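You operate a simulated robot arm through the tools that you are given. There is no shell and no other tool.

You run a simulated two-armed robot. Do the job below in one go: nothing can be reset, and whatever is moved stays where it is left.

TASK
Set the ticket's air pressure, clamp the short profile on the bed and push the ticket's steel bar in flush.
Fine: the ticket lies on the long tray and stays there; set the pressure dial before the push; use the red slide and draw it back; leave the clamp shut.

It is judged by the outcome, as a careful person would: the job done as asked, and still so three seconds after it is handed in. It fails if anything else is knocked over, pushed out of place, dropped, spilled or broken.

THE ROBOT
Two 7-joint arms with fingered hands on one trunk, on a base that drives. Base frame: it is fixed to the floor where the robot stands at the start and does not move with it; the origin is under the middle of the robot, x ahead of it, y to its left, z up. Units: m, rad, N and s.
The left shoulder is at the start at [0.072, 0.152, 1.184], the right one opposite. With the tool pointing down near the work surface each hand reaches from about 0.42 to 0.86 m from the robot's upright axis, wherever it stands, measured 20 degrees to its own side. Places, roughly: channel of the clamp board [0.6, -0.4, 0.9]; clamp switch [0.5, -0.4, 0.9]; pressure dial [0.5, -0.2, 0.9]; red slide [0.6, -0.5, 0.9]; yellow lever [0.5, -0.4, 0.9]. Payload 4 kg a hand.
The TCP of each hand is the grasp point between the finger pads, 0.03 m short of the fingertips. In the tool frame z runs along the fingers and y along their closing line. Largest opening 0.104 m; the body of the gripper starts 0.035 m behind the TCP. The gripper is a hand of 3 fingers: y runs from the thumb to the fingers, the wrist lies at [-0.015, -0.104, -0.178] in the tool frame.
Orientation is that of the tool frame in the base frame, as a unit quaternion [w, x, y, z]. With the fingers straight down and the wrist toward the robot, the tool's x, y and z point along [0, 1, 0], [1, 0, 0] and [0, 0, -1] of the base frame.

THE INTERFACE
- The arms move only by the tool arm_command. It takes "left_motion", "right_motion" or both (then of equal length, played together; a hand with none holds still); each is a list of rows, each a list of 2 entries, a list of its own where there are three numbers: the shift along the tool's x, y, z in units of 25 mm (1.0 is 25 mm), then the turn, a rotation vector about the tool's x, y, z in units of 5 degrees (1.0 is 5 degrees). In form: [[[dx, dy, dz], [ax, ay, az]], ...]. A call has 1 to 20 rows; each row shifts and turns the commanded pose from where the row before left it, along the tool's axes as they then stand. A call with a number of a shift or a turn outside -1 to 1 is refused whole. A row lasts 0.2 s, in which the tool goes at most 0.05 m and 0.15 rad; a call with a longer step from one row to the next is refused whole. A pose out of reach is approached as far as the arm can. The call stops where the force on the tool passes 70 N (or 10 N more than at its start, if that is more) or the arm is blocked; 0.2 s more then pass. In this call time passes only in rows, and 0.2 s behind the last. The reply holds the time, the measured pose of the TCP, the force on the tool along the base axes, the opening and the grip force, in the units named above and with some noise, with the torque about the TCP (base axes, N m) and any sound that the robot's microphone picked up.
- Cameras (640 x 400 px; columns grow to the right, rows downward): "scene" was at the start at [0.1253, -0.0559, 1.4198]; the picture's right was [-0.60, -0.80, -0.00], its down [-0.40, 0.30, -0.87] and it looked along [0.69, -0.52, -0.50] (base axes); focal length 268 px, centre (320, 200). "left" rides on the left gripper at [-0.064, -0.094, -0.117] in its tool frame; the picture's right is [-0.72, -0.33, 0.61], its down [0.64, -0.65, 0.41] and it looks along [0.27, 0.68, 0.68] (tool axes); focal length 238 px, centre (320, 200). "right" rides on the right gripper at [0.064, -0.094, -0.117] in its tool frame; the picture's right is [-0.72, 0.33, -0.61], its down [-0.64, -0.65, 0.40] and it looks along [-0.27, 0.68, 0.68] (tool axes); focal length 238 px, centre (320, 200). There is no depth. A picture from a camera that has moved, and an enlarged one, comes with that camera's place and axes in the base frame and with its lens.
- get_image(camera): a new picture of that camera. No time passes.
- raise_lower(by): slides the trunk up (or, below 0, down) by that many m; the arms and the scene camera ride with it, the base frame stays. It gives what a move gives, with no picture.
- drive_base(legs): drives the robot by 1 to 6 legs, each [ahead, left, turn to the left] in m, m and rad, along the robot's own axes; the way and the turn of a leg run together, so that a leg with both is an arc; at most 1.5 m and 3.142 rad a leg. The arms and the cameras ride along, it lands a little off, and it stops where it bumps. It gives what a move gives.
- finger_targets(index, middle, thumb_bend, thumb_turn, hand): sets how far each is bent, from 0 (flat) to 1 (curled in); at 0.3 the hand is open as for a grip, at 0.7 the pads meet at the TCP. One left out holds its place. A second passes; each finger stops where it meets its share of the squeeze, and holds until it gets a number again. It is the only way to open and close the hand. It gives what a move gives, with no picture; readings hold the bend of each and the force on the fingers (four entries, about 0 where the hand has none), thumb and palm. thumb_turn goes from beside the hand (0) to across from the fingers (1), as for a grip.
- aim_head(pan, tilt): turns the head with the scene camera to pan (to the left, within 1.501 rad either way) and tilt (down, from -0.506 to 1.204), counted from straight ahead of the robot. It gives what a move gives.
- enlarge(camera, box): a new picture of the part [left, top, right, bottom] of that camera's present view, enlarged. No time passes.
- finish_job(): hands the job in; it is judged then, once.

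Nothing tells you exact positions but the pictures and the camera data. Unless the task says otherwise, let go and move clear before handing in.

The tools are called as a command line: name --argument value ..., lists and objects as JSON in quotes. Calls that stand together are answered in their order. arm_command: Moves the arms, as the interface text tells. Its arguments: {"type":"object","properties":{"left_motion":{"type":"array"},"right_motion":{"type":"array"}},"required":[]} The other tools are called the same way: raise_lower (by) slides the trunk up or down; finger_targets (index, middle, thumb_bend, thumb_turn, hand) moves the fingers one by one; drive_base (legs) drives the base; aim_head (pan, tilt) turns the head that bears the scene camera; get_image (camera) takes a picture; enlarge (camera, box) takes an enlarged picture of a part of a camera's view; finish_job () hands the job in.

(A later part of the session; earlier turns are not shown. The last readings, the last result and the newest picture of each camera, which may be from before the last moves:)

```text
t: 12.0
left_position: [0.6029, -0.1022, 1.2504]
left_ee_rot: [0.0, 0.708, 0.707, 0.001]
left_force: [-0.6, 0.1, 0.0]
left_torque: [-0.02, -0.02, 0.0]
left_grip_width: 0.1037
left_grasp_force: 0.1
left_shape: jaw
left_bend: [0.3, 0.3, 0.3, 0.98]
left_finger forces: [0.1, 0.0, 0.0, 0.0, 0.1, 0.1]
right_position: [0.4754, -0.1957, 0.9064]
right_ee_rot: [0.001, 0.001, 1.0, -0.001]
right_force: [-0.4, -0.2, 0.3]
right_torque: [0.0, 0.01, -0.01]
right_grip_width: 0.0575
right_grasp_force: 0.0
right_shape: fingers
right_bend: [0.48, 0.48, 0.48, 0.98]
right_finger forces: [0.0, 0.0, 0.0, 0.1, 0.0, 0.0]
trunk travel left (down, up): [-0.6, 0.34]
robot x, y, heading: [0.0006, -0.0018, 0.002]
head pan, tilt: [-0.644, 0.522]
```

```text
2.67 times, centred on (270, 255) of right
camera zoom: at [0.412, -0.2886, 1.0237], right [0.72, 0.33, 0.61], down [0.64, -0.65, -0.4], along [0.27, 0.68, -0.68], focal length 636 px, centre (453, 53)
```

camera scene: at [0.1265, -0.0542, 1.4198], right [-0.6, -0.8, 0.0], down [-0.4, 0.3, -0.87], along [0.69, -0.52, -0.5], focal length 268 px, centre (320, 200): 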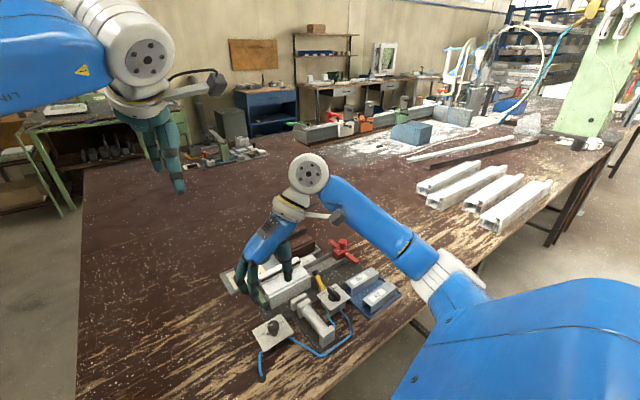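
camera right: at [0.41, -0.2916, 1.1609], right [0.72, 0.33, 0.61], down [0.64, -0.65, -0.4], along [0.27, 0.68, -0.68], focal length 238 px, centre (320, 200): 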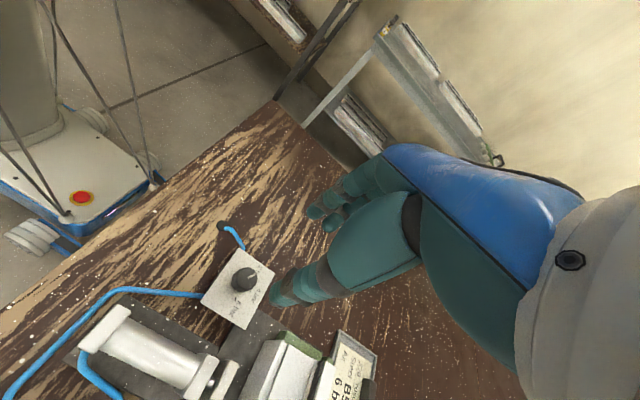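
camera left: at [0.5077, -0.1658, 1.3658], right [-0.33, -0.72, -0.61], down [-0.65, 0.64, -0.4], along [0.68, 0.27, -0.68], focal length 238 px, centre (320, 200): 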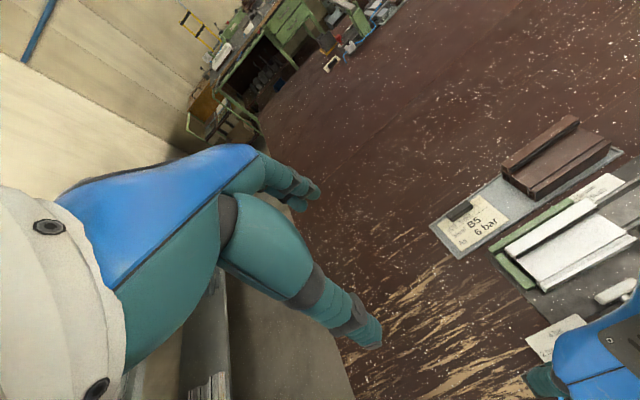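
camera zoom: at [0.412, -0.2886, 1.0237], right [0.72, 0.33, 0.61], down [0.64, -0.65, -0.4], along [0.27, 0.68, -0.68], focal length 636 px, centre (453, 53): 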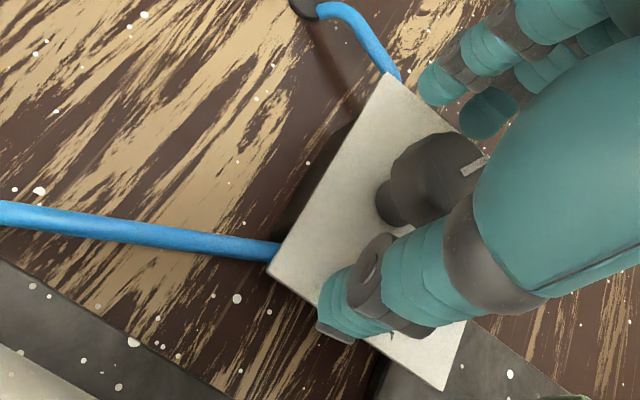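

The hand surrounds the knob symmetrically. I close the fingers on it.

finger_targets --hand "right" --index 0.66 --middle 0.66 --thumb_bend 0.66

enlarge --camera "scene" --box '[220, 270, 340, 370]'

enlarge --camera "right" --box '[180, 180, 360, 330]'

```text
t: 13.0
left_position: [0.6017, -0.1017, 1.249]
left_ee_rot: [0.0, 0.707, 0.707, 0.001]
left_force: [-0.5, -1.0, -0.1]
left_torque: [0.0, -0.04, -0.02]
left_grip_width: 0.1035
left_grasp_force: 0.0
left_shape: jaw
left_bend: [0.3, 0.3, 0.3, 0.98]
left_finger forces: [0.1, 0.0, 0.1, 0.0, 0.0, 0.0]
right_position: [0.4755, -0.1938, 0.9078]
right_ee_rot: [0.0, 0.001, 1.0, 0.001]
right_force: [-0.9, 2.7, -2.4]
right_torque: [0.01, 0.0, 0.02]
right_grip_width: 0.0174
right_grasp_force: 3.6
right_shape: fingers
right_bend: [0.64, 0.64, 0.63, 0.97]
right_finger forces: [2.2, 2.5, 0.1, 0.1, 2.2, 0.1]
trunk travel left (down, up): [-0.6, 0.34]
robot x, y, heading: [-0.0026, -0.0001, 0.0]
head pan, tilt: [-0.644, 0.522]
```

```text
4.00 times, centred on (280, 320) of scene
camera zoom: at [0.1268, -0.0543, 1.4197], right [-0.6, -0.8, 0.0], down [-0.4, 0.3, -0.87], along [0.69, -0.52, -0.5], focal length 1071 px, centre (480, -280)
```

zoom: 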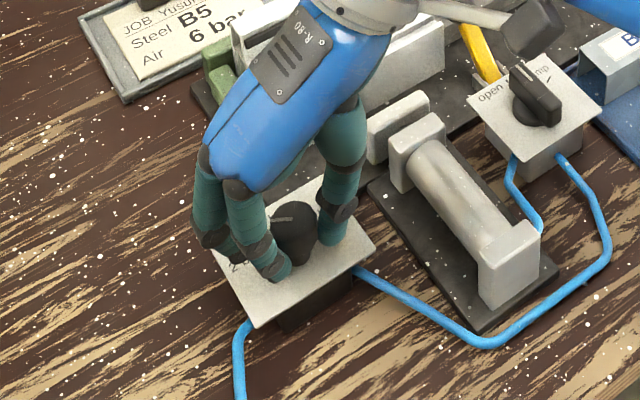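

```text
2.67 times, centred on (270, 255) of right
camera zoom: at [0.4121, -0.2882, 1.0238], right [0.72, 0.33, 0.61], down [0.64, -0.65, -0.4], along [0.27, 0.68, -0.68], focal length 636 px, centre (453, 53)
```

zoom: 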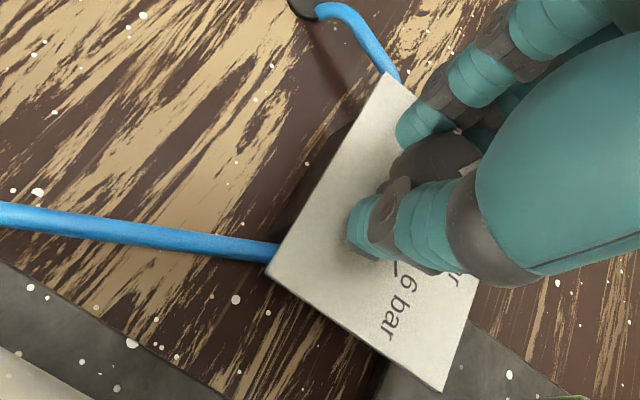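

Contact is light (3.6 N). I set the targets further for a firmer hold.

finger_targets --hand "right" --index 0.8 --middle 0.8 --thumb_bend 0.8

```text
t: 14.0
left_position: [0.605, -0.1016, 1.2478]
left_ee_rot: [-0.002, 0.708, 0.707, -0.001]
left_force: [-0.3, 0.7, 0.4]
left_torque: [0.02, 0.01, 0.04]
left_grip_width: 0.1037
left_grasp_force: 0.1
left_shape: jaw
left_bend: [0.3, 0.3, 0.3, 0.98]
left_finger forces: [0.1, 0.0, 0.1, 0.0, 0.1, 0.1]
right_position: [0.4784, -0.1941, 0.9058]
right_ee_rot: [-0.002, 0.0, 1.0, -0.001]
right_force: [4.3, 7.9, -18.4]
right_torque: [0.09, -0.07, 0.05]
right_grip_width: 0.0131
right_grasp_force: 21.0
right_shape: fingers
right_bend: [0.72, 0.66, 0.68, 0.95]
right_finger forces: [11.2, 15.8, 0.0, 0.0, 15.3, 0.0]
trunk travel left (down, up): [-0.6, 0.34]
robot x, y, heading: [0.0012, -0.0015, 0.002]
head pan, tilt: [-0.644, 0.522]
```

The grip is firm at 21 N. I turn the knob clockwise by 60 degrees first and check.

arm_command --right_motion '[[[0, 0, 0], [0, 0, 1]], [[0, 0, 0], [0, 0, 1]], [[0, 0, 0], [0, 0, 1]], [[0, 0, 0], [0, 0, 1]], [[0, 0, 0], [0, 0, 1]], [[0, 0, 0], [0, 0, 1]]]'

enlarge --camera "scene" --box '[220, 270, 340, 370]'

enlarge --camera "right" --box '[180, 180, 360, 330]'

```text
t: 15.4
left_position: [0.6055, -0.1013, 1.248]
left_ee_rot: [-0.001, 0.707, 0.707, -0.001]
left_force: [0.2, 0.5, 0.5]
left_torque: [0.0, -0.01, 0.01]
left_grip_width: 0.1033
left_grasp_force: 0.1
left_shape: jaw
left_bend: [0.3, 0.3, 0.3, 0.98]
left_finger forces: [0.1, 0.0, 0.0, 0.1, 0.0, 0.1]
right_position: [0.4781, -0.1946, 0.9057]
right_ee_rot: [-0.002, 0.26, 0.966, -0.001]
right_force: [4.6, 8.9, -21.4]
right_torque: [0.08, -0.09, 0.02]
right_grip_width: 0.0129
right_grasp_force: 21.6
right_shape: fingers
right_bend: [0.71, 0.66, 0.69, 0.95]
right_finger forces: [12.9, 15.5, 0.1, 0.0, 14.7, 0.1]
trunk travel left (down, up): [-0.6, 0.34]
robot x, y, heading: [0.001, -0.0013, -0.001]
head pan, tilt: [-0.644, 0.522]
```

```text
4.00 times, centred on (280, 320) of scene
camera zoom: at [0.1315, -0.0535, 1.4192], right [-0.6, -0.8, 0.0], down [-0.4, 0.3, -0.86], along [0.69, -0.52, -0.5], focal length 1071 px, centre (480, -280)
```

zoom: 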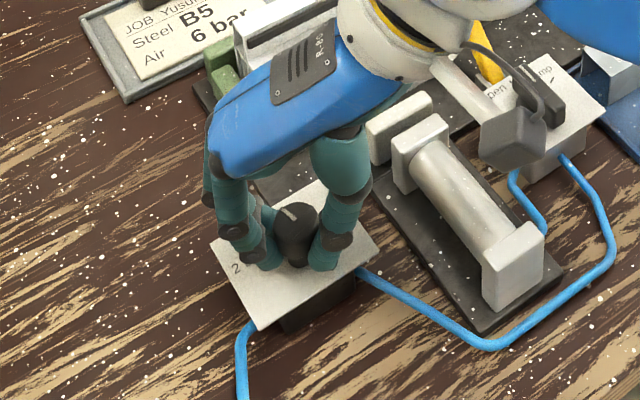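

```text
2.67 times, centred on (270, 255) of right
camera zoom: at [0.3758, -0.2436, 1.0231], right [0.79, -0.08, 0.61], down [0.23, -0.89, -0.41], along [0.57, 0.46, -0.68], focal length 636 px, centre (453, 53)
```

zoom: 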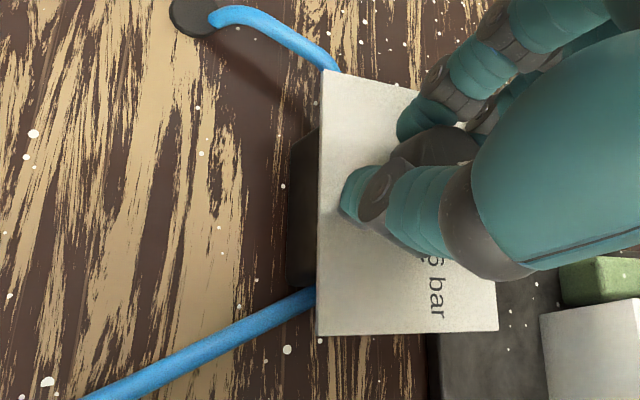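

The knob follows the hand (pointer moved with the 30 degree turn). I continue turning.

arm_command --right_motion '[[[0, 0, 0], [0, 0, 1]], [[0, 0, 0], [0, 0, 1]], [[0, 0, 0], [0, 0, 1]], [[0, 0, 0], [0, 0, 1]], [[0, 0, 0], [0, 0, 1]], [[0, 0, 0], [0, 0, 1]], [[0, 0, 0], [0, 0, 1]], [[0, 0, 0], [0, 0, 1]], [[0, 0, 0], [0, 0, 1]], [[0, 0, 0], [0, 0, 1]]]'

enlarge --camera "scene" --box '[220, 270, 340, 370]'

get_image --camera "scene"

```text
t: 17.6
left_position: [0.6062, -0.1028, 1.2475]
left_ee_rot: [-0.002, 0.707, 0.707, -0.002]
left_force: [-0.2, 0.5, 0.4]
left_torque: [-0.01, -0.01, -0.02]
left_grip_width: 0.1037
left_grasp_force: 0.0
left_shape: jaw
left_bend: [0.3, 0.3, 0.3, 0.98]
left_finger forces: [0.0, 0.0, 0.0, 0.0, 0.1, 0.0]
right_position: [0.4793, -0.1958, 0.9052]
right_ee_rot: [0.0, 0.643, 0.766, -0.001]
right_force: [7.4, 5.5, -23.2]
right_torque: [0.04, -0.07, 0.04]
right_grip_width: 0.013
right_grasp_force: 21.5
right_shape: fingers
right_bend: [0.71, 0.66, 0.69, 0.93]
right_finger forces: [14.0, 14.2, 0.0, 0.0, 15.0, 0.1]
trunk travel left (down, up): [-0.6, 0.34]
robot x, y, heading: [0.0011, -0.0015, -0.0]
head pan, tilt: [-0.644, 0.522]
```

```text
4.00 times, centred on (280, 320) of scene
camera zoom: at [0.1324, -0.0547, 1.419], right [-0.6, -0.8, 0.0], down [-0.4, 0.3, -0.86], along [0.69, -0.52, -0.5], focal length 1071 px, centre (480, -280)
```

zoom: 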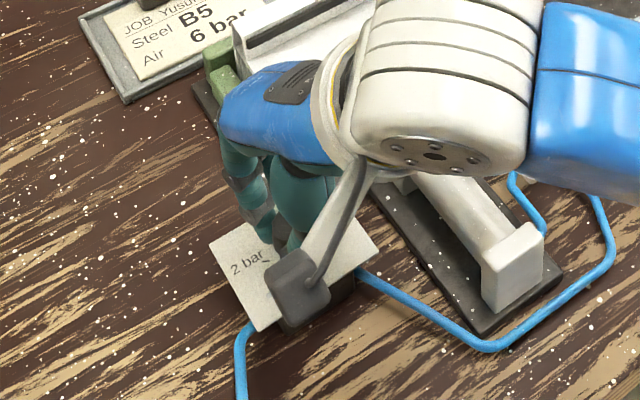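

```text
taken
camera scene: at [0.1324, -0.0547, 1.419], right [-0.6, -0.8, 0.0], down [-0.4, 0.3, -0.86], along [0.69, -0.52, -0.5], focal length 268 px, centre (320, 200)
```

scene: 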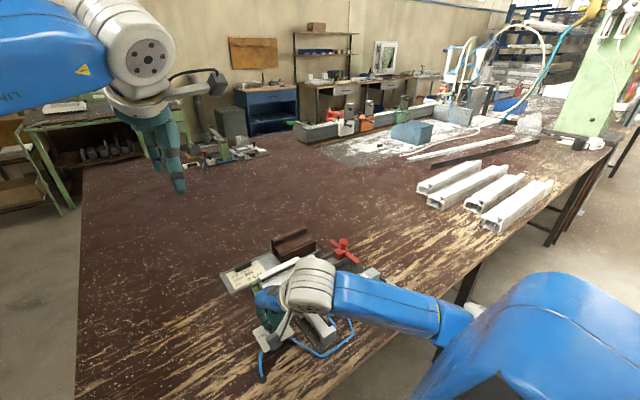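

The hand has turned 80 degrees of the 120 with no sign of slip. I turn the remaining 40 degrees.

arm_command --right_motion '[[[0, 0, 0], [0, 0, 1]], [[0, 0, 0], [0, 0, 1]], [[0, 0, 0], [0, 0, 1]], [[0, 0, 0], [0, 0, 1]], [[0, 0, 0], [0, 0, 1]], [[0, 0, 0], [0, 0, 1]], [[0, 0, 0], [0, 0, 1]], [[0, 0, 0], [0, 0, 1]]]'

enlarge --camera "scene" --box '[220, 270, 340, 370]'

get_image --camera "left"

get_image --camera "right"

```text
t: 19.4
left_position: [0.6049, -0.0998, 1.2477]
left_ee_rot: [-0.001, 0.707, 0.707, -0.001]
left_force: [-1.1, 0.5, -0.1]
left_torque: [-0.04, 0.01, -0.07]
left_grip_width: 0.1034
left_grasp_force: 0.0
left_shape: jaw
left_bend: [0.3, 0.3, 0.3, 0.98]
left_finger forces: [0.0, 0.0, 0.1, 0.1, 0.0, 0.0]
right_position: [0.4797, -0.1926, 0.9082]
right_ee_rot: [0.0, 0.867, 0.499, 0.0]
right_force: [7.7, 7.0, -13.3]
right_torque: [0.2, -0.05, 0.3]
right_grip_width: 0.0122
right_grasp_force: 21.6
right_shape: fingers
right_bend: [0.71, 0.65, 0.69, 0.95]
right_finger forces: [13.5, 13.6, 0.1, 0.0, 15.4, 0.0]
trunk travel left (down, up): [-0.6, 0.34]
robot x, y, heading: [0.001, 0.0037, -0.004]
head pan, tilt: [-0.644, 0.522]
```

```text
4.00 times, centred on (280, 320) of scene
camera zoom: at [0.1311, -0.0515, 1.4194], right [-0.6, -0.8, 0.0], down [-0.4, 0.3, -0.86], along [0.69, -0.52, -0.5], focal length 1071 px, centre (480, -280)
```

zoom: 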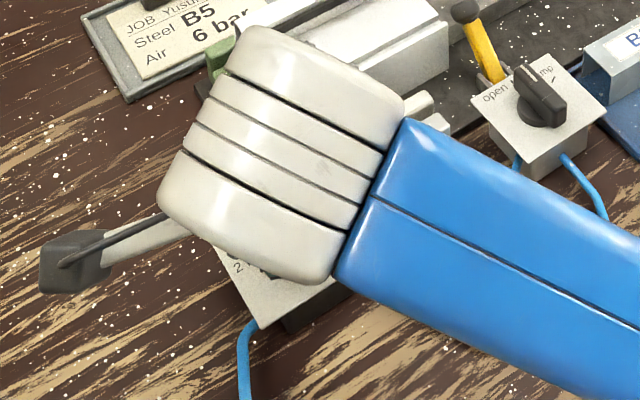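

```text
taken
camera left: at [0.5112, -0.164, 1.3646], right [-0.33, -0.72, -0.61], down [-0.65, 0.64, -0.4], along [0.68, 0.27, -0.68], focal length 238 px, centre (320, 200)
```

left: 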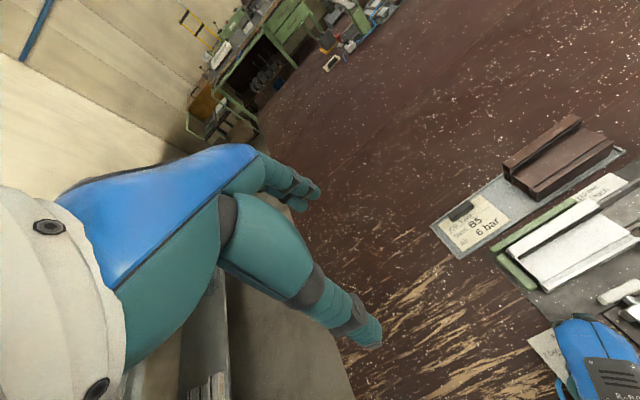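

```text
taken
camera right: at [0.4303, -0.0899, 1.0238], right [-0.08, -0.79, 0.61], down [-0.89, -0.23, -0.4], along [0.46, -0.58, -0.68], focal length 238 px, centre (320, 200)
```

right: 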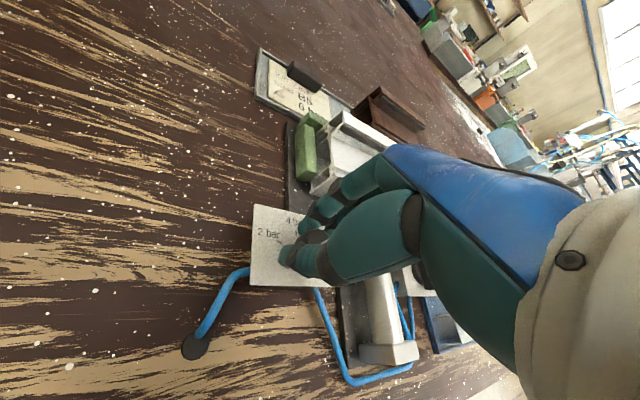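

The hand is at -30 degrees yaw with a slight torque build-up, so the knob should be at 6 bar. I open, lift straight up and check the pointer.

finger_targets --hand "right" --index 0.48 --middle 0.48 --thumb_bend 0.48

arm_command --right_motion '[[[0, 0, -0.9], [0, 0, 0]], [[0, 0, -0.9], [0, 0, 0]], [[0, 0, -0.9], [0, 0, 0]], [[0, 0, -0.9], [0, 0, 0]], [[0, 0, -0.9], [0, 0, 0]]]'

get_image --camera "right"

enlarge --camera "right" --box '[230, 180, 350, 290]'

enlarge --camera "scene" --box '[220, 270, 340, 370]'

```text
t: 20.4
left_position: [0.6012, -0.1012, 1.2502]
left_ee_rot: [0.0, 0.707, 0.708, 0.0]
left_force: [0.3, -0.2, 0.8]
left_torque: [-0.02, 0.02, -0.01]
left_grip_width: 0.1035
left_grasp_force: 0.0
left_shape: jaw
left_bend: [0.3, 0.3, 0.3, 0.98]
left_finger forces: [0.1, 0.0, 0.0, 0.1, 0.0, 0.1]
right_position: [0.4774, -0.1925, 0.9092]
right_ee_rot: [0.001, 0.866, 0.5, 0.001]
right_force: [0.5, 0.0, -0.2]
right_torque: [0.03, -0.01, 0.01]
right_grip_width: 0.0565
right_grasp_force: 0.0
right_shape: fingers
right_bend: [0.48, 0.48, 0.48, 0.97]
right_finger forces: [0.0, 0.0, 0.0, 0.1, 0.0, 0.1]
trunk travel left (down, up): [-0.6, 0.34]
robot x, y, heading: [0.0024, 0.0007, -0.001]
head pan, tilt: [-0.644, 0.522]
```

```text
t: 21.6
left_position: [0.6005, -0.1027, 1.2503]
left_ee_rot: [0.0, 0.707, 0.707, 0.001]
left_force: [0.2, 0.1, -0.6]
left_torque: [-0.03, 0.0, 0.01]
left_grip_width: 0.1034
left_grasp_force: 0.1
left_shape: jaw
left_bend: [0.3, 0.3, 0.3, 0.98]
left_finger forces: [0.0, 0.1, 0.1, 0.0, 0.0, 0.0]
right_position: [0.4795, -0.2454, 1.0275]
right_ee_rot: [0.071, 0.88, 0.469, -0.028]
right_force: [-0.5, 0.8, -0.4]
right_torque: [-0.02, -0.01, -0.03]
right_grip_width: 0.0569
right_grasp_force: 0.0
right_shape: fingers
right_bend: [0.48, 0.48, 0.48, 0.98]
right_finger forces: [0.0, 0.0, 0.0, 0.1, 0.0, 0.0]
trunk travel left (down, up): [-0.6, 0.34]
robot x, y, heading: [0.0023, 0.001, -0.003]
head pan, tilt: [-0.644, 0.522]
stopped in row 5 (right hand): the arm was blocked; the commanded pose is now the measured one
```

```text
taken
camera right: at [0.4354, -0.1236, 1.1265], right [-0.14, -0.68, 0.72], down [-0.89, -0.23, -0.39], along [0.43, -0.7, -0.57], focal length 238 px, centre (320, 200)
```

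right: 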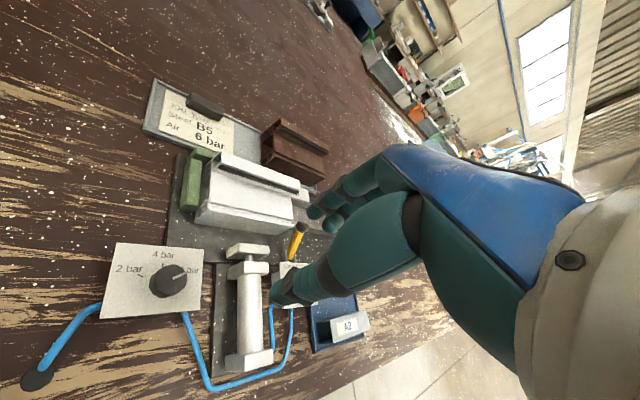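

```text
3.64 times, centred on (290, 235) of right
camera zoom: at [0.4354, -0.1236, 1.1265], right [-0.14, -0.68, 0.72], down [-0.89, -0.23, -0.39], along [0.43, -0.7, -0.57], focal length 867 px, centre (429, 73)
```

zoom: 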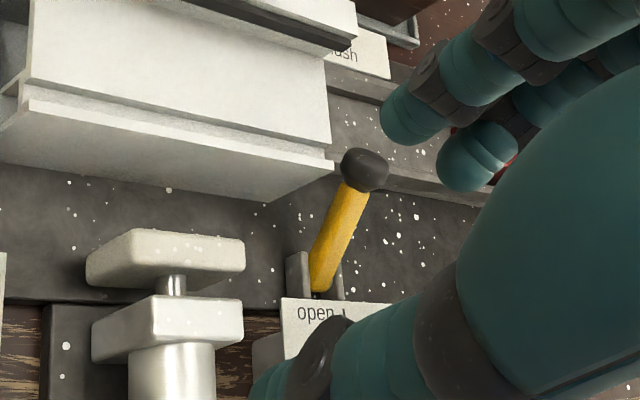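

```text
4.00 times, centred on (280, 320) of scene
camera zoom: at [0.1265, -0.0534, 1.4198], right [-0.6, -0.8, 0.0], down [-0.4, 0.3, -0.87], along [0.69, -0.52, -0.5], focal length 1071 px, centre (480, -280)
```

zoom: 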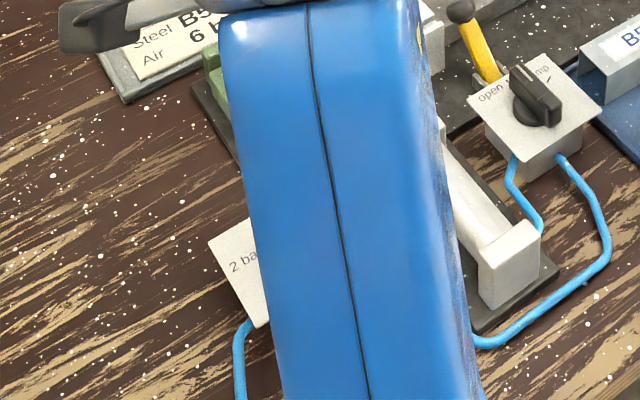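

The arm hit a posture limit while lifting but is clear of everything. I zoom on the dial's pointer.

enlarge --camera "right" --box '[95, 235, 215, 325]'

get_image --camera "scene"

```text
4.44 times, centred on (155, 280) of right
camera zoom: at [0.4354, -0.1236, 1.1265], right [-0.14, -0.68, 0.72], down [-0.89, -0.23, -0.39], along [0.43, -0.7, -0.57], focal length 1059 px, centre (1053, -156)
```

zoom: 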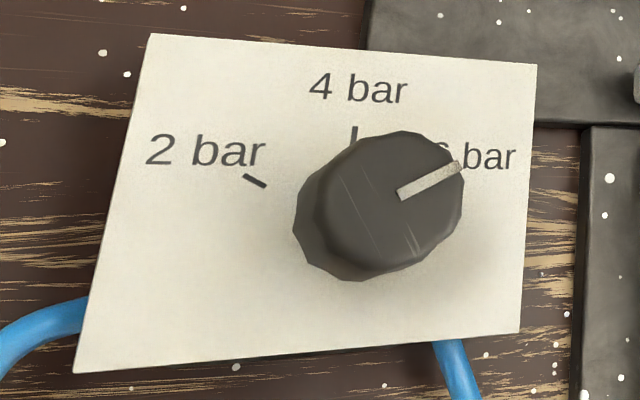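

```text
taken
camera scene: at [0.1265, -0.0534, 1.4198], right [-0.6, -0.8, 0.0], down [-0.4, 0.3, -0.87], along [0.69, -0.52, -0.5], focal length 268 px, centre (320, 200)
```

scene: 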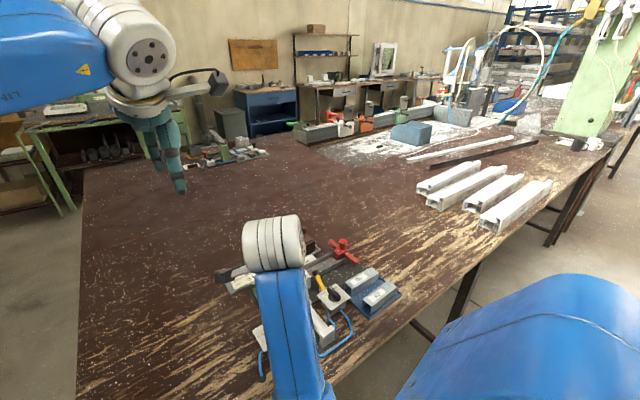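

The pointer reads -60.5 degrees, right on the 6 bar tick. I level the hand, yaw it back to +90 degrees, and then go to the clamp switch.

arm_command --right_motion '[[[0, 0, 0], [0.565, 0.664, 0]], [[0, 0, 0], [0.565, 0.664, 0]], [[0, 0, 0], [0, 0, -1]], [[0, 0, 0], [0, 0, -1]], [[0, 0, 0], [0, 0, -1]], [[0, 0, 0], [0, 0, -1]], [[0, 0, 0], [0, 0, -1]], [[0, 0, 0], [0, 0, -1]], [[0, 0, 0], [0, 0, -1]], [[0, 0, 0], [0, 0, -1]], [[0, 0, 0], [0, 0, -1]], [[0, 0, 0], [0, 0, -1]], [[0, 0, 0], [0, 0, -1]], [[0, 0, 0], [0, 0, -1]], [[0, 0, 0], [0, 0, -1]], [[0, 0, 0], [0, 0, -1]], [[0, 0, 0], [0, 0, -1]], [[0, 0, 0], [0, 0, -1]]]'

```text
t: 23.1
left_position: [0.5974, -0.1037, 1.2507]
left_ee_rot: [0.003, 0.707, 0.707, 0.001]
left_force: [-0.2, 0.3, -0.4]
left_torque: [-0.02, 0.0, -0.01]
left_grip_width: 0.1036
left_grasp_force: 0.0
left_shape: jaw
left_bend: [0.3, 0.3, 0.3, 0.98]
left_finger forces: [0.1, 0.0, 0.1, 0.1, 0.1, 0.0]
right_position: [0.4773, -0.2949, 1.0414]
right_ee_rot: [0.054, 0.805, 0.59, -0.03]
right_force: [-0.3, -0.1, 1.2]
right_torque: [-0.01, -0.01, 0.02]
right_grip_width: 0.057
right_grasp_force: 0.1
right_shape: fingers
right_bend: [0.48, 0.48, 0.48, 0.98]
right_finger forces: [0.0, 0.0, 0.0, 0.1, 0.0, 0.0]
right hand out of reach, approached as far as the arm can: row 7
trunk travel left (down, up): [-0.6, 0.34]
robot x, y, heading: [0.0, -0.0024, 0.007]
head pan, tilt: [-0.644, 0.522]
stopped in row 7 (right hand): the arm was blocked; the commanded pose is now the measured one
```

The arm is at a joint limit in this posture. I look at it before going on.

get_image --camera "scene"

get_image --camera "right"

get_image --camera "left"

```text
taken
camera scene: at [0.1262, -0.0541, 1.4198], right [-0.6, -0.8, 0.0], down [-0.4, 0.3, -0.87], along [0.69, -0.52, -0.5], focal length 268 px, centre (320, 200)
```

scene: 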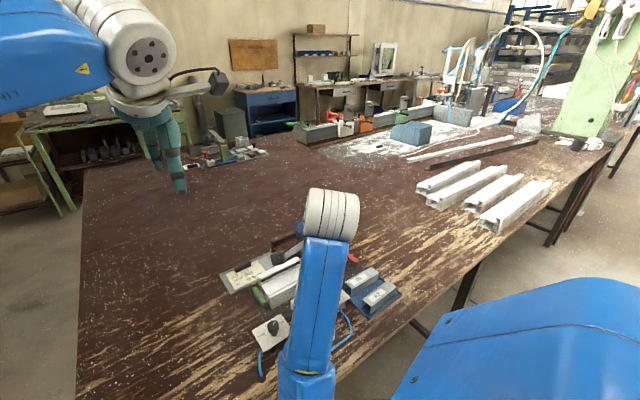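

```text
taken
camera right: at [0.4047, -0.1924, 1.1448], right [0.08, -0.7, 0.71], down [-0.81, -0.46, -0.36], along [0.58, -0.54, -0.61], focal length 238 px, centre (320, 200)
```

right: 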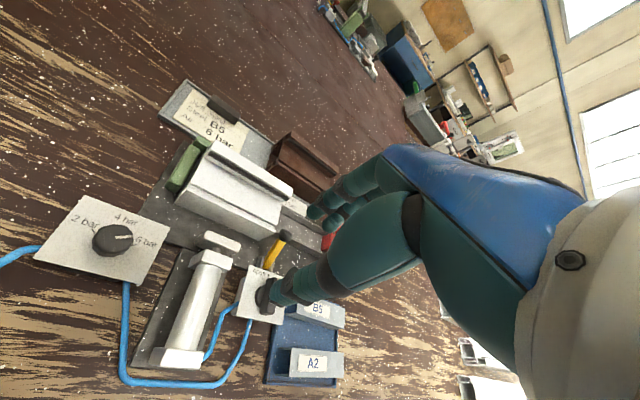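

```text
taken
camera left: at [0.503, -0.1669, 1.3676], right [-0.32, -0.72, -0.61], down [-0.65, 0.64, -0.41], along [0.69, 0.27, -0.68], focal length 238 px, centre (320, 200)
```

left: 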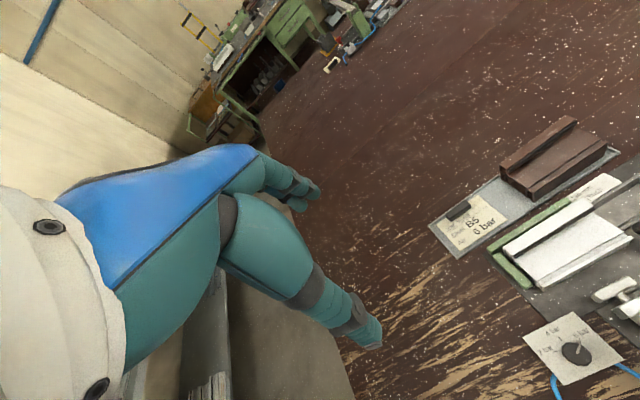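

The right hand is simply folded too close to the body. The left camera now sees the dial clear, so I check it, then I move the right hand outward where it can rotate freely.

enlarge --camera "left" --box '[510, 300, 640, 400]'

enlarge --camera "right" --box '[30, 190, 180, 300]'

arm_command --right_motion '[[[-0.5, 0.5, -0.4], [0, 0, 0]], [[-0.5, 0.5, -0.4], [0, 0, 0]], [[-0.5, 0.5, -0.4], [0, 0, 0]]]'

```text
4.00 times, centred on (575, 350) of left
camera zoom: at [0.503, -0.1669, 1.3676], right [-0.32, -0.72, -0.61], down [-0.65, 0.64, -0.41], along [0.69, 0.27, -0.68], focal length 953 px, centre (-700, -400)
```

zoom: 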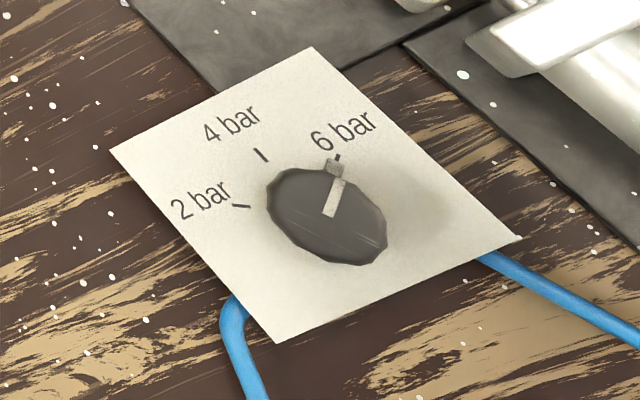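

```text
3.64 times, centred on (105, 245) of right
camera zoom: at [0.4047, -0.1924, 1.1448], right [0.08, -0.7, 0.71], down [-0.81, -0.46, -0.36], along [0.58, -0.54, -0.61], focal length 867 px, centre (1102, 36)
```

zoom: 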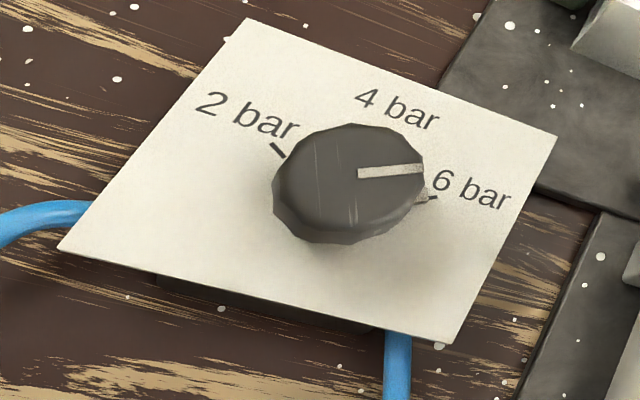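

```text
t: 23.9
left_position: [0.5981, -0.1026, 1.2518]
left_ee_rot: [0.0, 0.708, 0.707, 0.001]
left_force: [0.4, 0.6, -0.7]
left_torque: [0.0, -0.01, -0.03]
left_grip_width: 0.1036
left_grasp_force: 0.0
left_shape: jaw
left_bend: [0.3, 0.3, 0.3, 0.98]
left_finger forces: [0.1, 0.0, 0.0, 0.1, 0.0, 0.1]
right_position: [0.5013, -0.3371, 1.0751]
right_ee_rot: [0.052, 0.805, 0.59, -0.029]
right_force: [0.5, 0.2, 0.0]
right_torque: [0.01, 0.0, 0.03]
right_grip_width: 0.0569
right_grasp_force: 0.0
right_shape: fingers
right_bend: [0.48, 0.48, 0.48, 0.98]
right_finger forces: [0.0, 0.0, 0.0, 0.1, 0.1, 0.0]
trunk travel left (down, up): [-0.6, 0.34]
robot x, y, heading: [0.0004, -0.0017, 0.002]
head pan, tilt: [-0.644, 0.522]
```

The dial pointer sits exactly on 6 bar. Now I straighten the hand and yaw towards +90 degrees.

arm_command --right_motion '[[[0, 0, 0], [0.284, 0.618, 0]], [[0, 0, 0], [0.284, 0.618, 0]], [[0, 0, 0], [0, 0, -1]], [[0, 0, 0], [0, 0, -1]], [[0, 0, 0], [0, 0, -1]], [[0, 0, 0], [0, 0, -1]], [[0, 0, 0], [0, 0, -1]], [[0, 0, 0], [0, 0, -1]], [[0, 0, 0], [0, 0, -1]], [[0, 0, 0], [0, 0, -1]], [[0, 0, 0], [0, 0, -1]], [[0, 0, 0], [0, 0, -1]], [[0, 0, 0], [0, 0, -1]], [[0, 0, 0], [0, 0, -1]], [[0, 0, 0], [0, 0, -1]], [[0, 0, 0], [0, 0, -1]], [[0, 0, 0], [0, 0, -1]], [[0, 0, 0], [0, 0, -1]], [[0, 0, 0], [0, 0, -1]]]'

get_image --camera "scene"

```text
t: 27.9
left_position: [0.5983, -0.1039, 1.2507]
left_ee_rot: [0.001, 0.708, 0.707, 0.001]
left_force: [0.3, 0.2, 0.1]
left_torque: [0.02, 0.0, -0.02]
left_grip_width: 0.1036
left_grasp_force: 0.0
left_shape: jaw
left_bend: [0.3, 0.3, 0.3, 0.98]
left_finger forces: [0.1, 0.0, 0.1, 0.0, 0.0, 0.1]
right_position: [0.5003, -0.3373, 1.0742]
right_ee_rot: [0.001, 0.194, 0.981, -0.001]
right_force: [0.2, 1.1, 0.5]
right_torque: [0.02, -0.01, -0.01]
right_grip_width: 0.0568
right_grasp_force: 0.1
right_shape: fingers
right_bend: [0.48, 0.48, 0.48, 0.98]
right_finger forces: [0.1, 0.0, 0.0, 0.0, 0.0, 0.1]
trunk travel left (down, up): [-0.6, 0.34]
robot x, y, heading: [0.0005, 0.0007, -0.001]
head pan, tilt: [-0.644, 0.522]
```

```text
taken
camera scene: at [0.1271, -0.0545, 1.4197], right [-0.6, -0.8, 0.0], down [-0.4, 0.3, -0.87], along [0.69, -0.52, -0.5], focal length 268 px, centre (320, 200)
```

scene: 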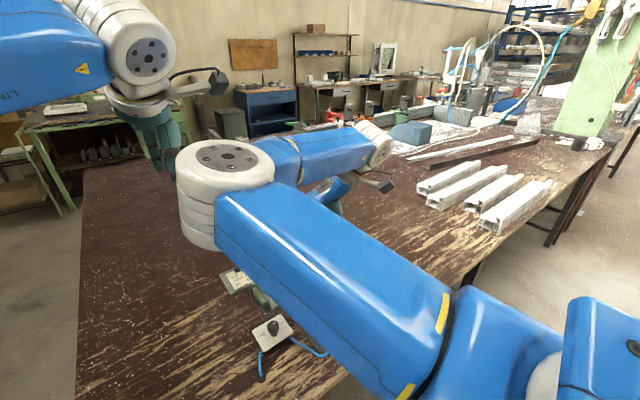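

The right arm's elbow has swung over to the left side during that rotation, which blocks the view and comes near the left hand. I check all views before moving on.

get_image --camera "left"

get_image --camera "right"

aim_head --pan -0.3 --tilt 0.8

get_image --camera "scene"

```text
taken
camera left: at [0.5036, -0.1672, 1.3673], right [-0.32, -0.72, -0.61], down [-0.65, 0.64, -0.41], along [0.69, 0.27, -0.68], focal length 238 px, centre (320, 200)
```

left: 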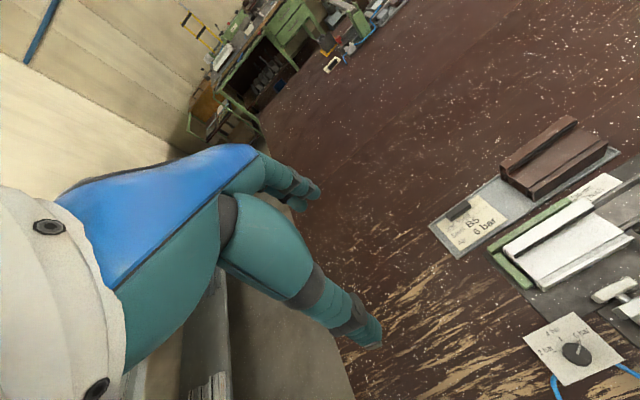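

```text
taken
camera right: at [0.406, -0.3994, 1.1913], right [0.79, 0.03, 0.61], down [0.34, -0.85, -0.4], along [0.51, 0.53, -0.68], focal length 238 px, centre (320, 200)
```

right: 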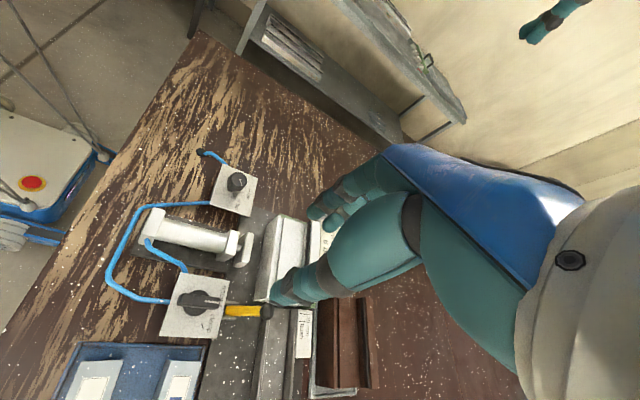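

```text
t: 28.8
left_position: [0.5989, -0.1036, 1.2505]
left_ee_rot: [0.001, 0.707, 0.707, 0.001]
left_force: [0.2, -0.3, 0.3]
left_torque: [0.01, -0.02, 0.01]
left_grip_width: 0.1035
left_grasp_force: 0.0
left_shape: jaw
left_bend: [0.3, 0.3, 0.3, 0.98]
left_finger forces: [0.0, 0.0, 0.1, 0.0, 0.1, 0.0]
right_position: [0.5014, -0.3368, 1.0741]
right_ee_rot: [0.0, 0.195, 0.981, -0.001]
right_force: [-0.1, 0.4, -0.7]
right_torque: [0.03, 0.04, -0.03]
right_grip_width: 0.0571
right_grasp_force: 0.0
right_shape: fingers
right_bend: [0.48, 0.48, 0.48, 0.98]
right_finger forces: [0.0, 0.0, 0.1, 0.0, 0.1, 0.0]
trunk travel left (down, up): [-0.6, 0.34]
robot x, y, heading: [-0.0006, -0.0032, -0.002]
head pan, tilt: [-0.3, 0.799]
```

```text
taken
camera scene: at [0.1316, -0.0239, 1.3959], right [-0.3, -0.95, 0.0], down [-0.69, 0.21, -0.7], along [0.66, -0.21, -0.72], focal length 268 px, centre (320, 200)
```

scene: 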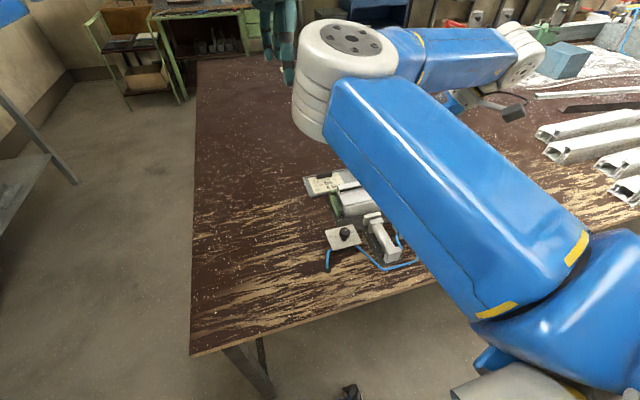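

To keep the two arms apart, I first move the left hand well away to the left, then try to bring the right arm back to its original elbow-out posture.

arm_command --left_motion '[[[0.95, -0.3, -0.1], [0, 0, 0]], [[0.95, -0.3, -0.1], [0, 0, 0]], [[0.95, -0.3, -0.1], [0, 0, 0]], [[0.95, -0.3, -0.1], [0, 0, 0]], [[0.95, -0.3, -0.1], [0, 0, 0]], [[0.95, -0.3, -0.1], [0, 0, 0]], [[0.95, -0.3, -0.1], [0, 0, 0]], [[0.95, -0.3, -0.1], [0, 0, 0]], [[0.95, -0.3, -0.1], [0, 0, 0]], [[0.95, -0.3, -0.1], [0, 0, 0]], [[0.95, -0.3, -0.1], [0, 0, 0]], [[0.95, -0.3, -0.1], [0, 0, 0]], [[0.95, -0.3, -0.1], [0, 0, 0]], [[0.95, -0.3, -0.1], [0, 0, 0]]]'

get_image --camera "scene"

```text
t: 31.8
left_position: [0.4911, 0.2336, 1.2843]
left_ee_rot: [0.002, 0.708, 0.706, 0.001]
left_force: [-0.7, 1.4, 0.0]
left_torque: [0.01, -0.01, 0.02]
left_grip_width: 0.1039
left_grasp_force: 0.0
left_shape: jaw
left_bend: [0.3, 0.3, 0.3, 0.98]
left_finger forces: [0.0, 0.0, 0.1, 0.0, 0.0, 0.0]
right_position: [0.4997, -0.3336, 1.0746]
right_ee_rot: [0.001, 0.195, 0.981, -0.002]
right_force: [0.1, 0.3, 0.0]
right_torque: [0.01, 0.02, 0.01]
right_grip_width: 0.0568
right_grasp_force: 0.0
right_shape: fingers
right_bend: [0.48, 0.48, 0.48, 0.98]
right_finger forces: [0.1, 0.1, 0.0, 0.0, 0.1, 0.1]
trunk travel left (down, up): [-0.6, 0.34]
robot x, y, heading: [-0.0017, -0.0034, 0.003]
head pan, tilt: [-0.3, 0.799]
```

```text
taken
camera scene: at [0.13, -0.0202, 1.3961], right [-0.3, -0.96, 0.0], down [-0.69, 0.21, -0.7], along [0.66, -0.21, -0.72], focal length 268 px, centre (320, 200)
```

scene: 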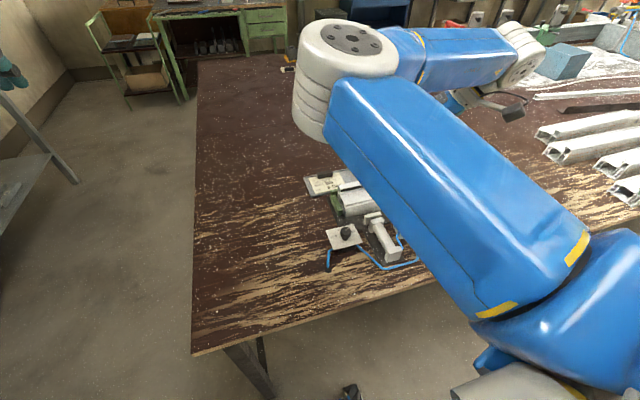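

The left hand is clear. I move the right hand out to the right and back towards its starting area.

arm_command --right_motion '[[[0.248, -0.97, -0.32], [0, 0, 0]], [[0.248, -0.97, -0.32], [0, 0, 0]], [[0.248, -0.97, -0.32], [0, 0, 0]], [[0.248, -0.97, -0.32], [0, 0, 0]], [[0.248, -0.97, -0.32], [0, 0, 0]], [[0.248, -0.97, -0.32], [0, 0, 0]], [[0.248, -0.97, -0.32], [0, 0, 0]], [[0.248, -0.97, -0.32], [0, 0, 0]], [[0.248, -0.97, -0.32], [0, 0, 0]], [[0.248, -0.97, -0.32], [0, 0, 0]]]'

get_image --camera "scene"

```text
t: 34.0
left_position: [0.4911, 0.2292, 1.286]
left_ee_rot: [0.002, 0.707, 0.707, 0.001]
left_force: [0.4, 0.5, 0.1]
left_torque: [-0.01, -0.01, 0.01]
left_grip_width: 0.1041
left_grasp_force: 0.0
left_shape: jaw
left_bend: [0.3, 0.3, 0.3, 0.98]
left_finger forces: [0.1, 0.0, 0.0, 0.1, 0.0, 0.0]
right_position: [0.3494, -0.535, 1.1567]
right_ee_rot: [0.0, 0.195, 0.981, 0.0]
right_force: [1.2, -0.1, -0.6]
right_torque: [0.0, -0.01, 0.04]
right_grip_width: 0.057
right_grasp_force: 0.0
right_shape: fingers
right_bend: [0.48, 0.48, 0.48, 0.98]
right_finger forces: [0.0, 0.0, 0.0, 0.0, 0.0, 0.0]
trunk travel left (down, up): [-0.6, 0.34]
robot x, y, heading: [0.0019, 0.0023, -0.001]
head pan, tilt: [-0.3, 0.799]
```

```text
taken
camera scene: at [0.1294, -0.0243, 1.396], right [-0.3, -0.96, 0.0], down [-0.69, 0.21, -0.7], along [0.67, -0.21, -0.72], focal length 268 px, centre (320, 200)
```

scene: 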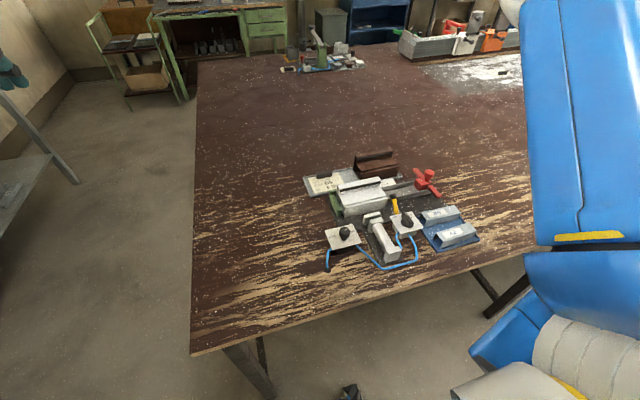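

The board is in full view again. I rotate the right hand back to yaw 0 and see how the elbow settles.

arm_command --right_motion '[[[0, 0, 0], [0, 0, 1]], [[0, 0, 0], [0, 0, 1]], [[0, 0, 0], [0, 0, 1]], [[0, 0, 0], [0, 0, 1]], [[0, 0, 0], [0, 0, 1]], [[0, 0, 0], [0, 0, 1]], [[0, 0, 0], [0, 0, 1]], [[0, 0, 0], [0, 0, 1]], [[0, 0, 0], [0, 0, 1]], [[0, 0, 0], [0, 0, 1]], [[0, 0, 0], [0, 0, 1]], [[0, 0, 0], [0, 0, 1]], [[0, 0, 0], [0, 0, 1]], [[0, 0, 0], [0, 0, 0.5]]]'

aim_head --pan -0.75 --tilt 0.6

get_image --camera "scene"

```text
t: 37.0
left_position: [0.4937, 0.2303, 1.2842]
left_ee_rot: [0.002, 0.707, 0.707, 0.001]
left_force: [0.4, 0.1, 0.4]
left_torque: [0.01, 0.01, -0.04]
left_grip_width: 0.1037
left_grasp_force: 0.1
left_shape: jaw
left_bend: [0.3, 0.3, 0.3, 0.98]
left_finger forces: [0.0, 0.0, 0.0, 0.0, 0.0, 0.0]
right_position: [0.3521, -0.537, 1.1564]
right_ee_rot: [0.001, 0.707, 0.707, -0.001]
right_force: [-0.3, -0.6, 0.5]
right_torque: [0.01, 0.03, 0.0]
right_grip_width: 0.0567
right_grasp_force: 0.1
right_shape: fingers
right_bend: [0.48, 0.48, 0.48, 0.98]
right_finger forces: [0.0, 0.1, 0.0, 0.0, 0.0, 0.1]
trunk travel left (down, up): [-0.6, 0.34]
robot x, y, heading: [-0.0015, 0.0031, 0.002]
head pan, tilt: [-0.3, 0.799]
```

```text
t: 37.9
left_position: [0.4932, 0.2306, 1.2841]
left_ee_rot: [0.002, 0.707, 0.707, 0.0]
left_force: [0.6, -0.5, -0.3]
left_torque: [-0.01, 0.02, 0.02]
left_grip_width: 0.1036
left_grasp_force: 0.0
left_shape: jaw
left_bend: [0.3, 0.3, 0.3, 0.98]
left_finger forces: [0.0, 0.0, 0.0, 0.1, 0.0, 0.0]
right_position: [0.3488, -0.5366, 1.1566]
right_ee_rot: [0.0, 0.707, 0.707, -0.001]
right_force: [-0.2, -0.1, -0.4]
right_torque: [0.01, 0.0, 0.01]
right_grip_width: 0.0568
right_grasp_force: 0.1
right_shape: fingers
right_bend: [0.48, 0.48, 0.48, 0.98]
right_finger forces: [0.1, 0.0, 0.1, 0.1, 0.0, 0.0]
trunk travel left (down, up): [-0.6, 0.34]
robot x, y, heading: [0.0055, -0.0009, -0.001]
head pan, tilt: [-0.75, 0.6]
```

```text
taken
camera scene: at [0.1182, -0.059, 1.4128], right [-0.68, -0.73, 0.0], down [-0.42, 0.39, -0.82], along [0.6, -0.56, -0.57], focal length 268 px, centre (320, 200)
```

scene: 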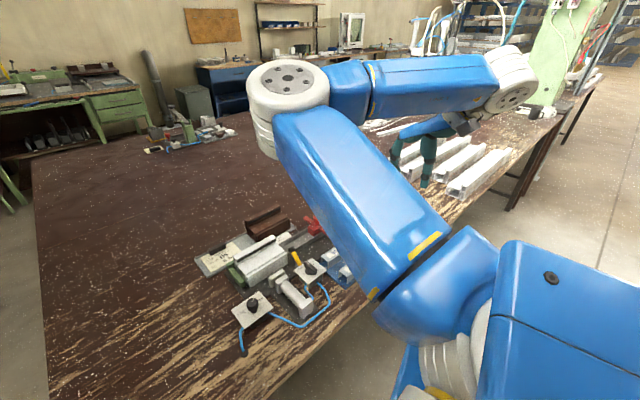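

The elbow is still on the left. Forcing the wrist the other way round (large positive yaw) should make it swing back to the right, so I rotate in that direction here, well clear of the board.

arm_command --right_motion '[[[0, 0, 0], [0, 0, -1]], [[0, 0, 0], [0, 0, -1]], [[0, 0, 0], [0, 0, -1]], [[0, 0, 0], [0, 0, -1]], [[0, 0, 0], [0, 0, -1]], [[0, 0, 0], [0, 0, -1]], [[0, 0, 0], [0, 0, -1]], [[0, 0, 0], [0, 0, -1]], [[0, 0, 0], [0, 0, -1]], [[0, 0, 0], [0, 0, -1]], [[0, 0, 0], [0, 0, -1]], [[0, 0, 0], [0, 0, -1]], [[0, 0, 0], [0, 0, -1]], [[0, 0, 0], [0, 0, -1]], [[0, 0, 0], [0, 0, -1]], [[0, 0, 0], [0, 0, -1]], [[0, 0, 0], [0, 0, -1]], [[0, 0, 0], [0, 0, -1]], [[0, 0, 0], [0, 0, -1]], [[0, 0, 0], [0, 0, -1]]]'

get_image --camera "scene"

```text
t: 42.1
left_position: [0.4916, 0.2304, 1.2857]
left_ee_rot: [0.001, 0.707, 0.707, 0.001]
left_force: [-0.4, -0.5, 0.5]
left_torque: [-0.06, 0.0, 0.01]
left_grip_width: 0.1039
left_grasp_force: 0.0
left_shape: jaw
left_bend: [0.3, 0.3, 0.3, 0.98]
left_finger forces: [0.0, 0.0, 0.0, 0.0, 0.0, 0.0]
right_position: [0.3503, -0.5364, 1.1561]
right_ee_rot: [-0.001, -0.088, 0.996, -0.001]
right_force: [0.3, -0.2, -1.2]
right_torque: [0.0, 0.03, 0.02]
right_grip_width: 0.057
right_grasp_force: 0.0
right_shape: fingers
right_bend: [0.48, 0.48, 0.48, 0.98]
right_finger forces: [0.0, 0.0, 0.0, 0.0, 0.1, 0.0]
trunk travel left (down, up): [-0.6, 0.34]
robot x, y, heading: [-0.0009, 0.0003, -0.0]
head pan, tilt: [-0.75, 0.6]
```

```text
taken
camera scene: at [0.1173, -0.0598, 1.4129], right [-0.68, -0.73, 0.0], down [-0.41, 0.39, -0.82], along [0.6, -0.56, -0.57], focal length 268 px, centre (320, 200)
```

scene: 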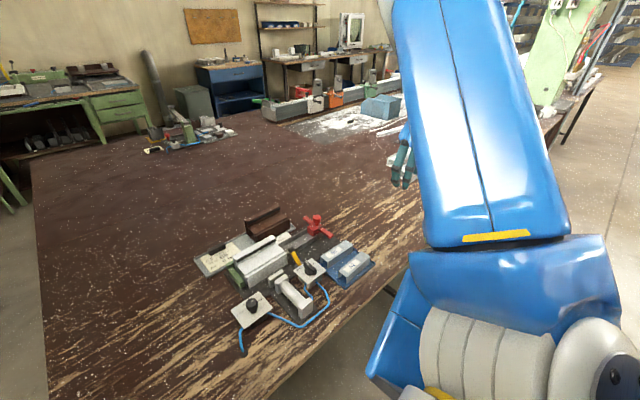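

The elbow is rising as the yaw grows, as hoped. I continue the rotation.

arm_command --right_motion '[[[0, 0, 0], [0, 0, -1]], [[0, 0, 0], [0, 0, -1]], [[0, 0, 0], [0, 0, -1]], [[0, 0, 0], [0, 0, -1]], [[0, 0, 0], [0, 0, -1]], [[0, 0, 0], [0, 0, -1]], [[0, 0, 0], [0, 0, -1]], [[0, 0, 0], [0, 0, -1]], [[0, 0, 0], [0, 0, -1]], [[0, 0, 0], [0, 0, -1]]]'

get_image --camera "scene"

```text
t: 44.3
left_position: [0.4932, 0.2302, 1.2839]
left_ee_rot: [0.001, 0.707, 0.707, 0.001]
left_force: [0.2, 0.3, -0.4]
left_torque: [-0.01, 0.04, 0.02]
left_grip_width: 0.1035
left_grasp_force: 0.1
left_shape: jaw
left_bend: [0.3, 0.3, 0.3, 0.98]
left_finger forces: [0.0, 0.0, 0.0, 0.1, 0.0, 0.1]
right_position: [0.3898, -0.515, 1.1654]
right_ee_rot: [-0.003, -0.25, 0.968, -0.003]
right_force: [-0.1, -0.8, -0.5]
right_torque: [0.01, 0.03, 0.0]
right_grip_width: 0.057
right_grasp_force: 0.0
right_shape: fingers
right_bend: [0.48, 0.48, 0.48, 0.98]
right_finger forces: [0.0, 0.1, 0.1, 0.0, 0.0, 0.0]
right hand out of reach, approached as far as the arm can: row 3, 4, 5, 6, 7, 8, 9, 10
trunk travel left (down, up): [-0.6, 0.34]
robot x, y, heading: [-0.0007, 0.0, 0.002]
head pan, tilt: [-0.75, 0.6]
```

```text
taken
camera scene: at [0.1185, -0.0596, 1.4128], right [-0.68, -0.73, 0.0], down [-0.42, 0.39, -0.82], along [0.6, -0.56, -0.57], focal length 268 px, centre (320, 200)
```

scene: 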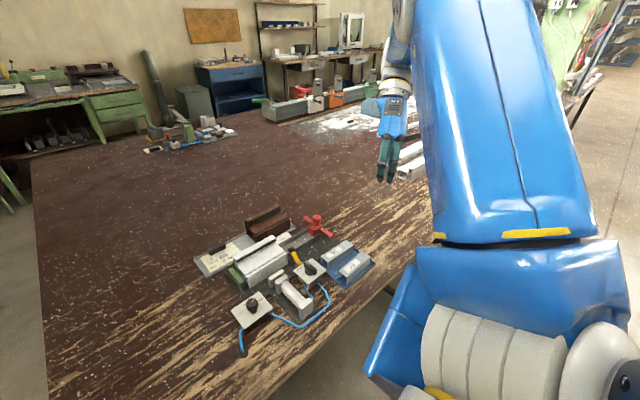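

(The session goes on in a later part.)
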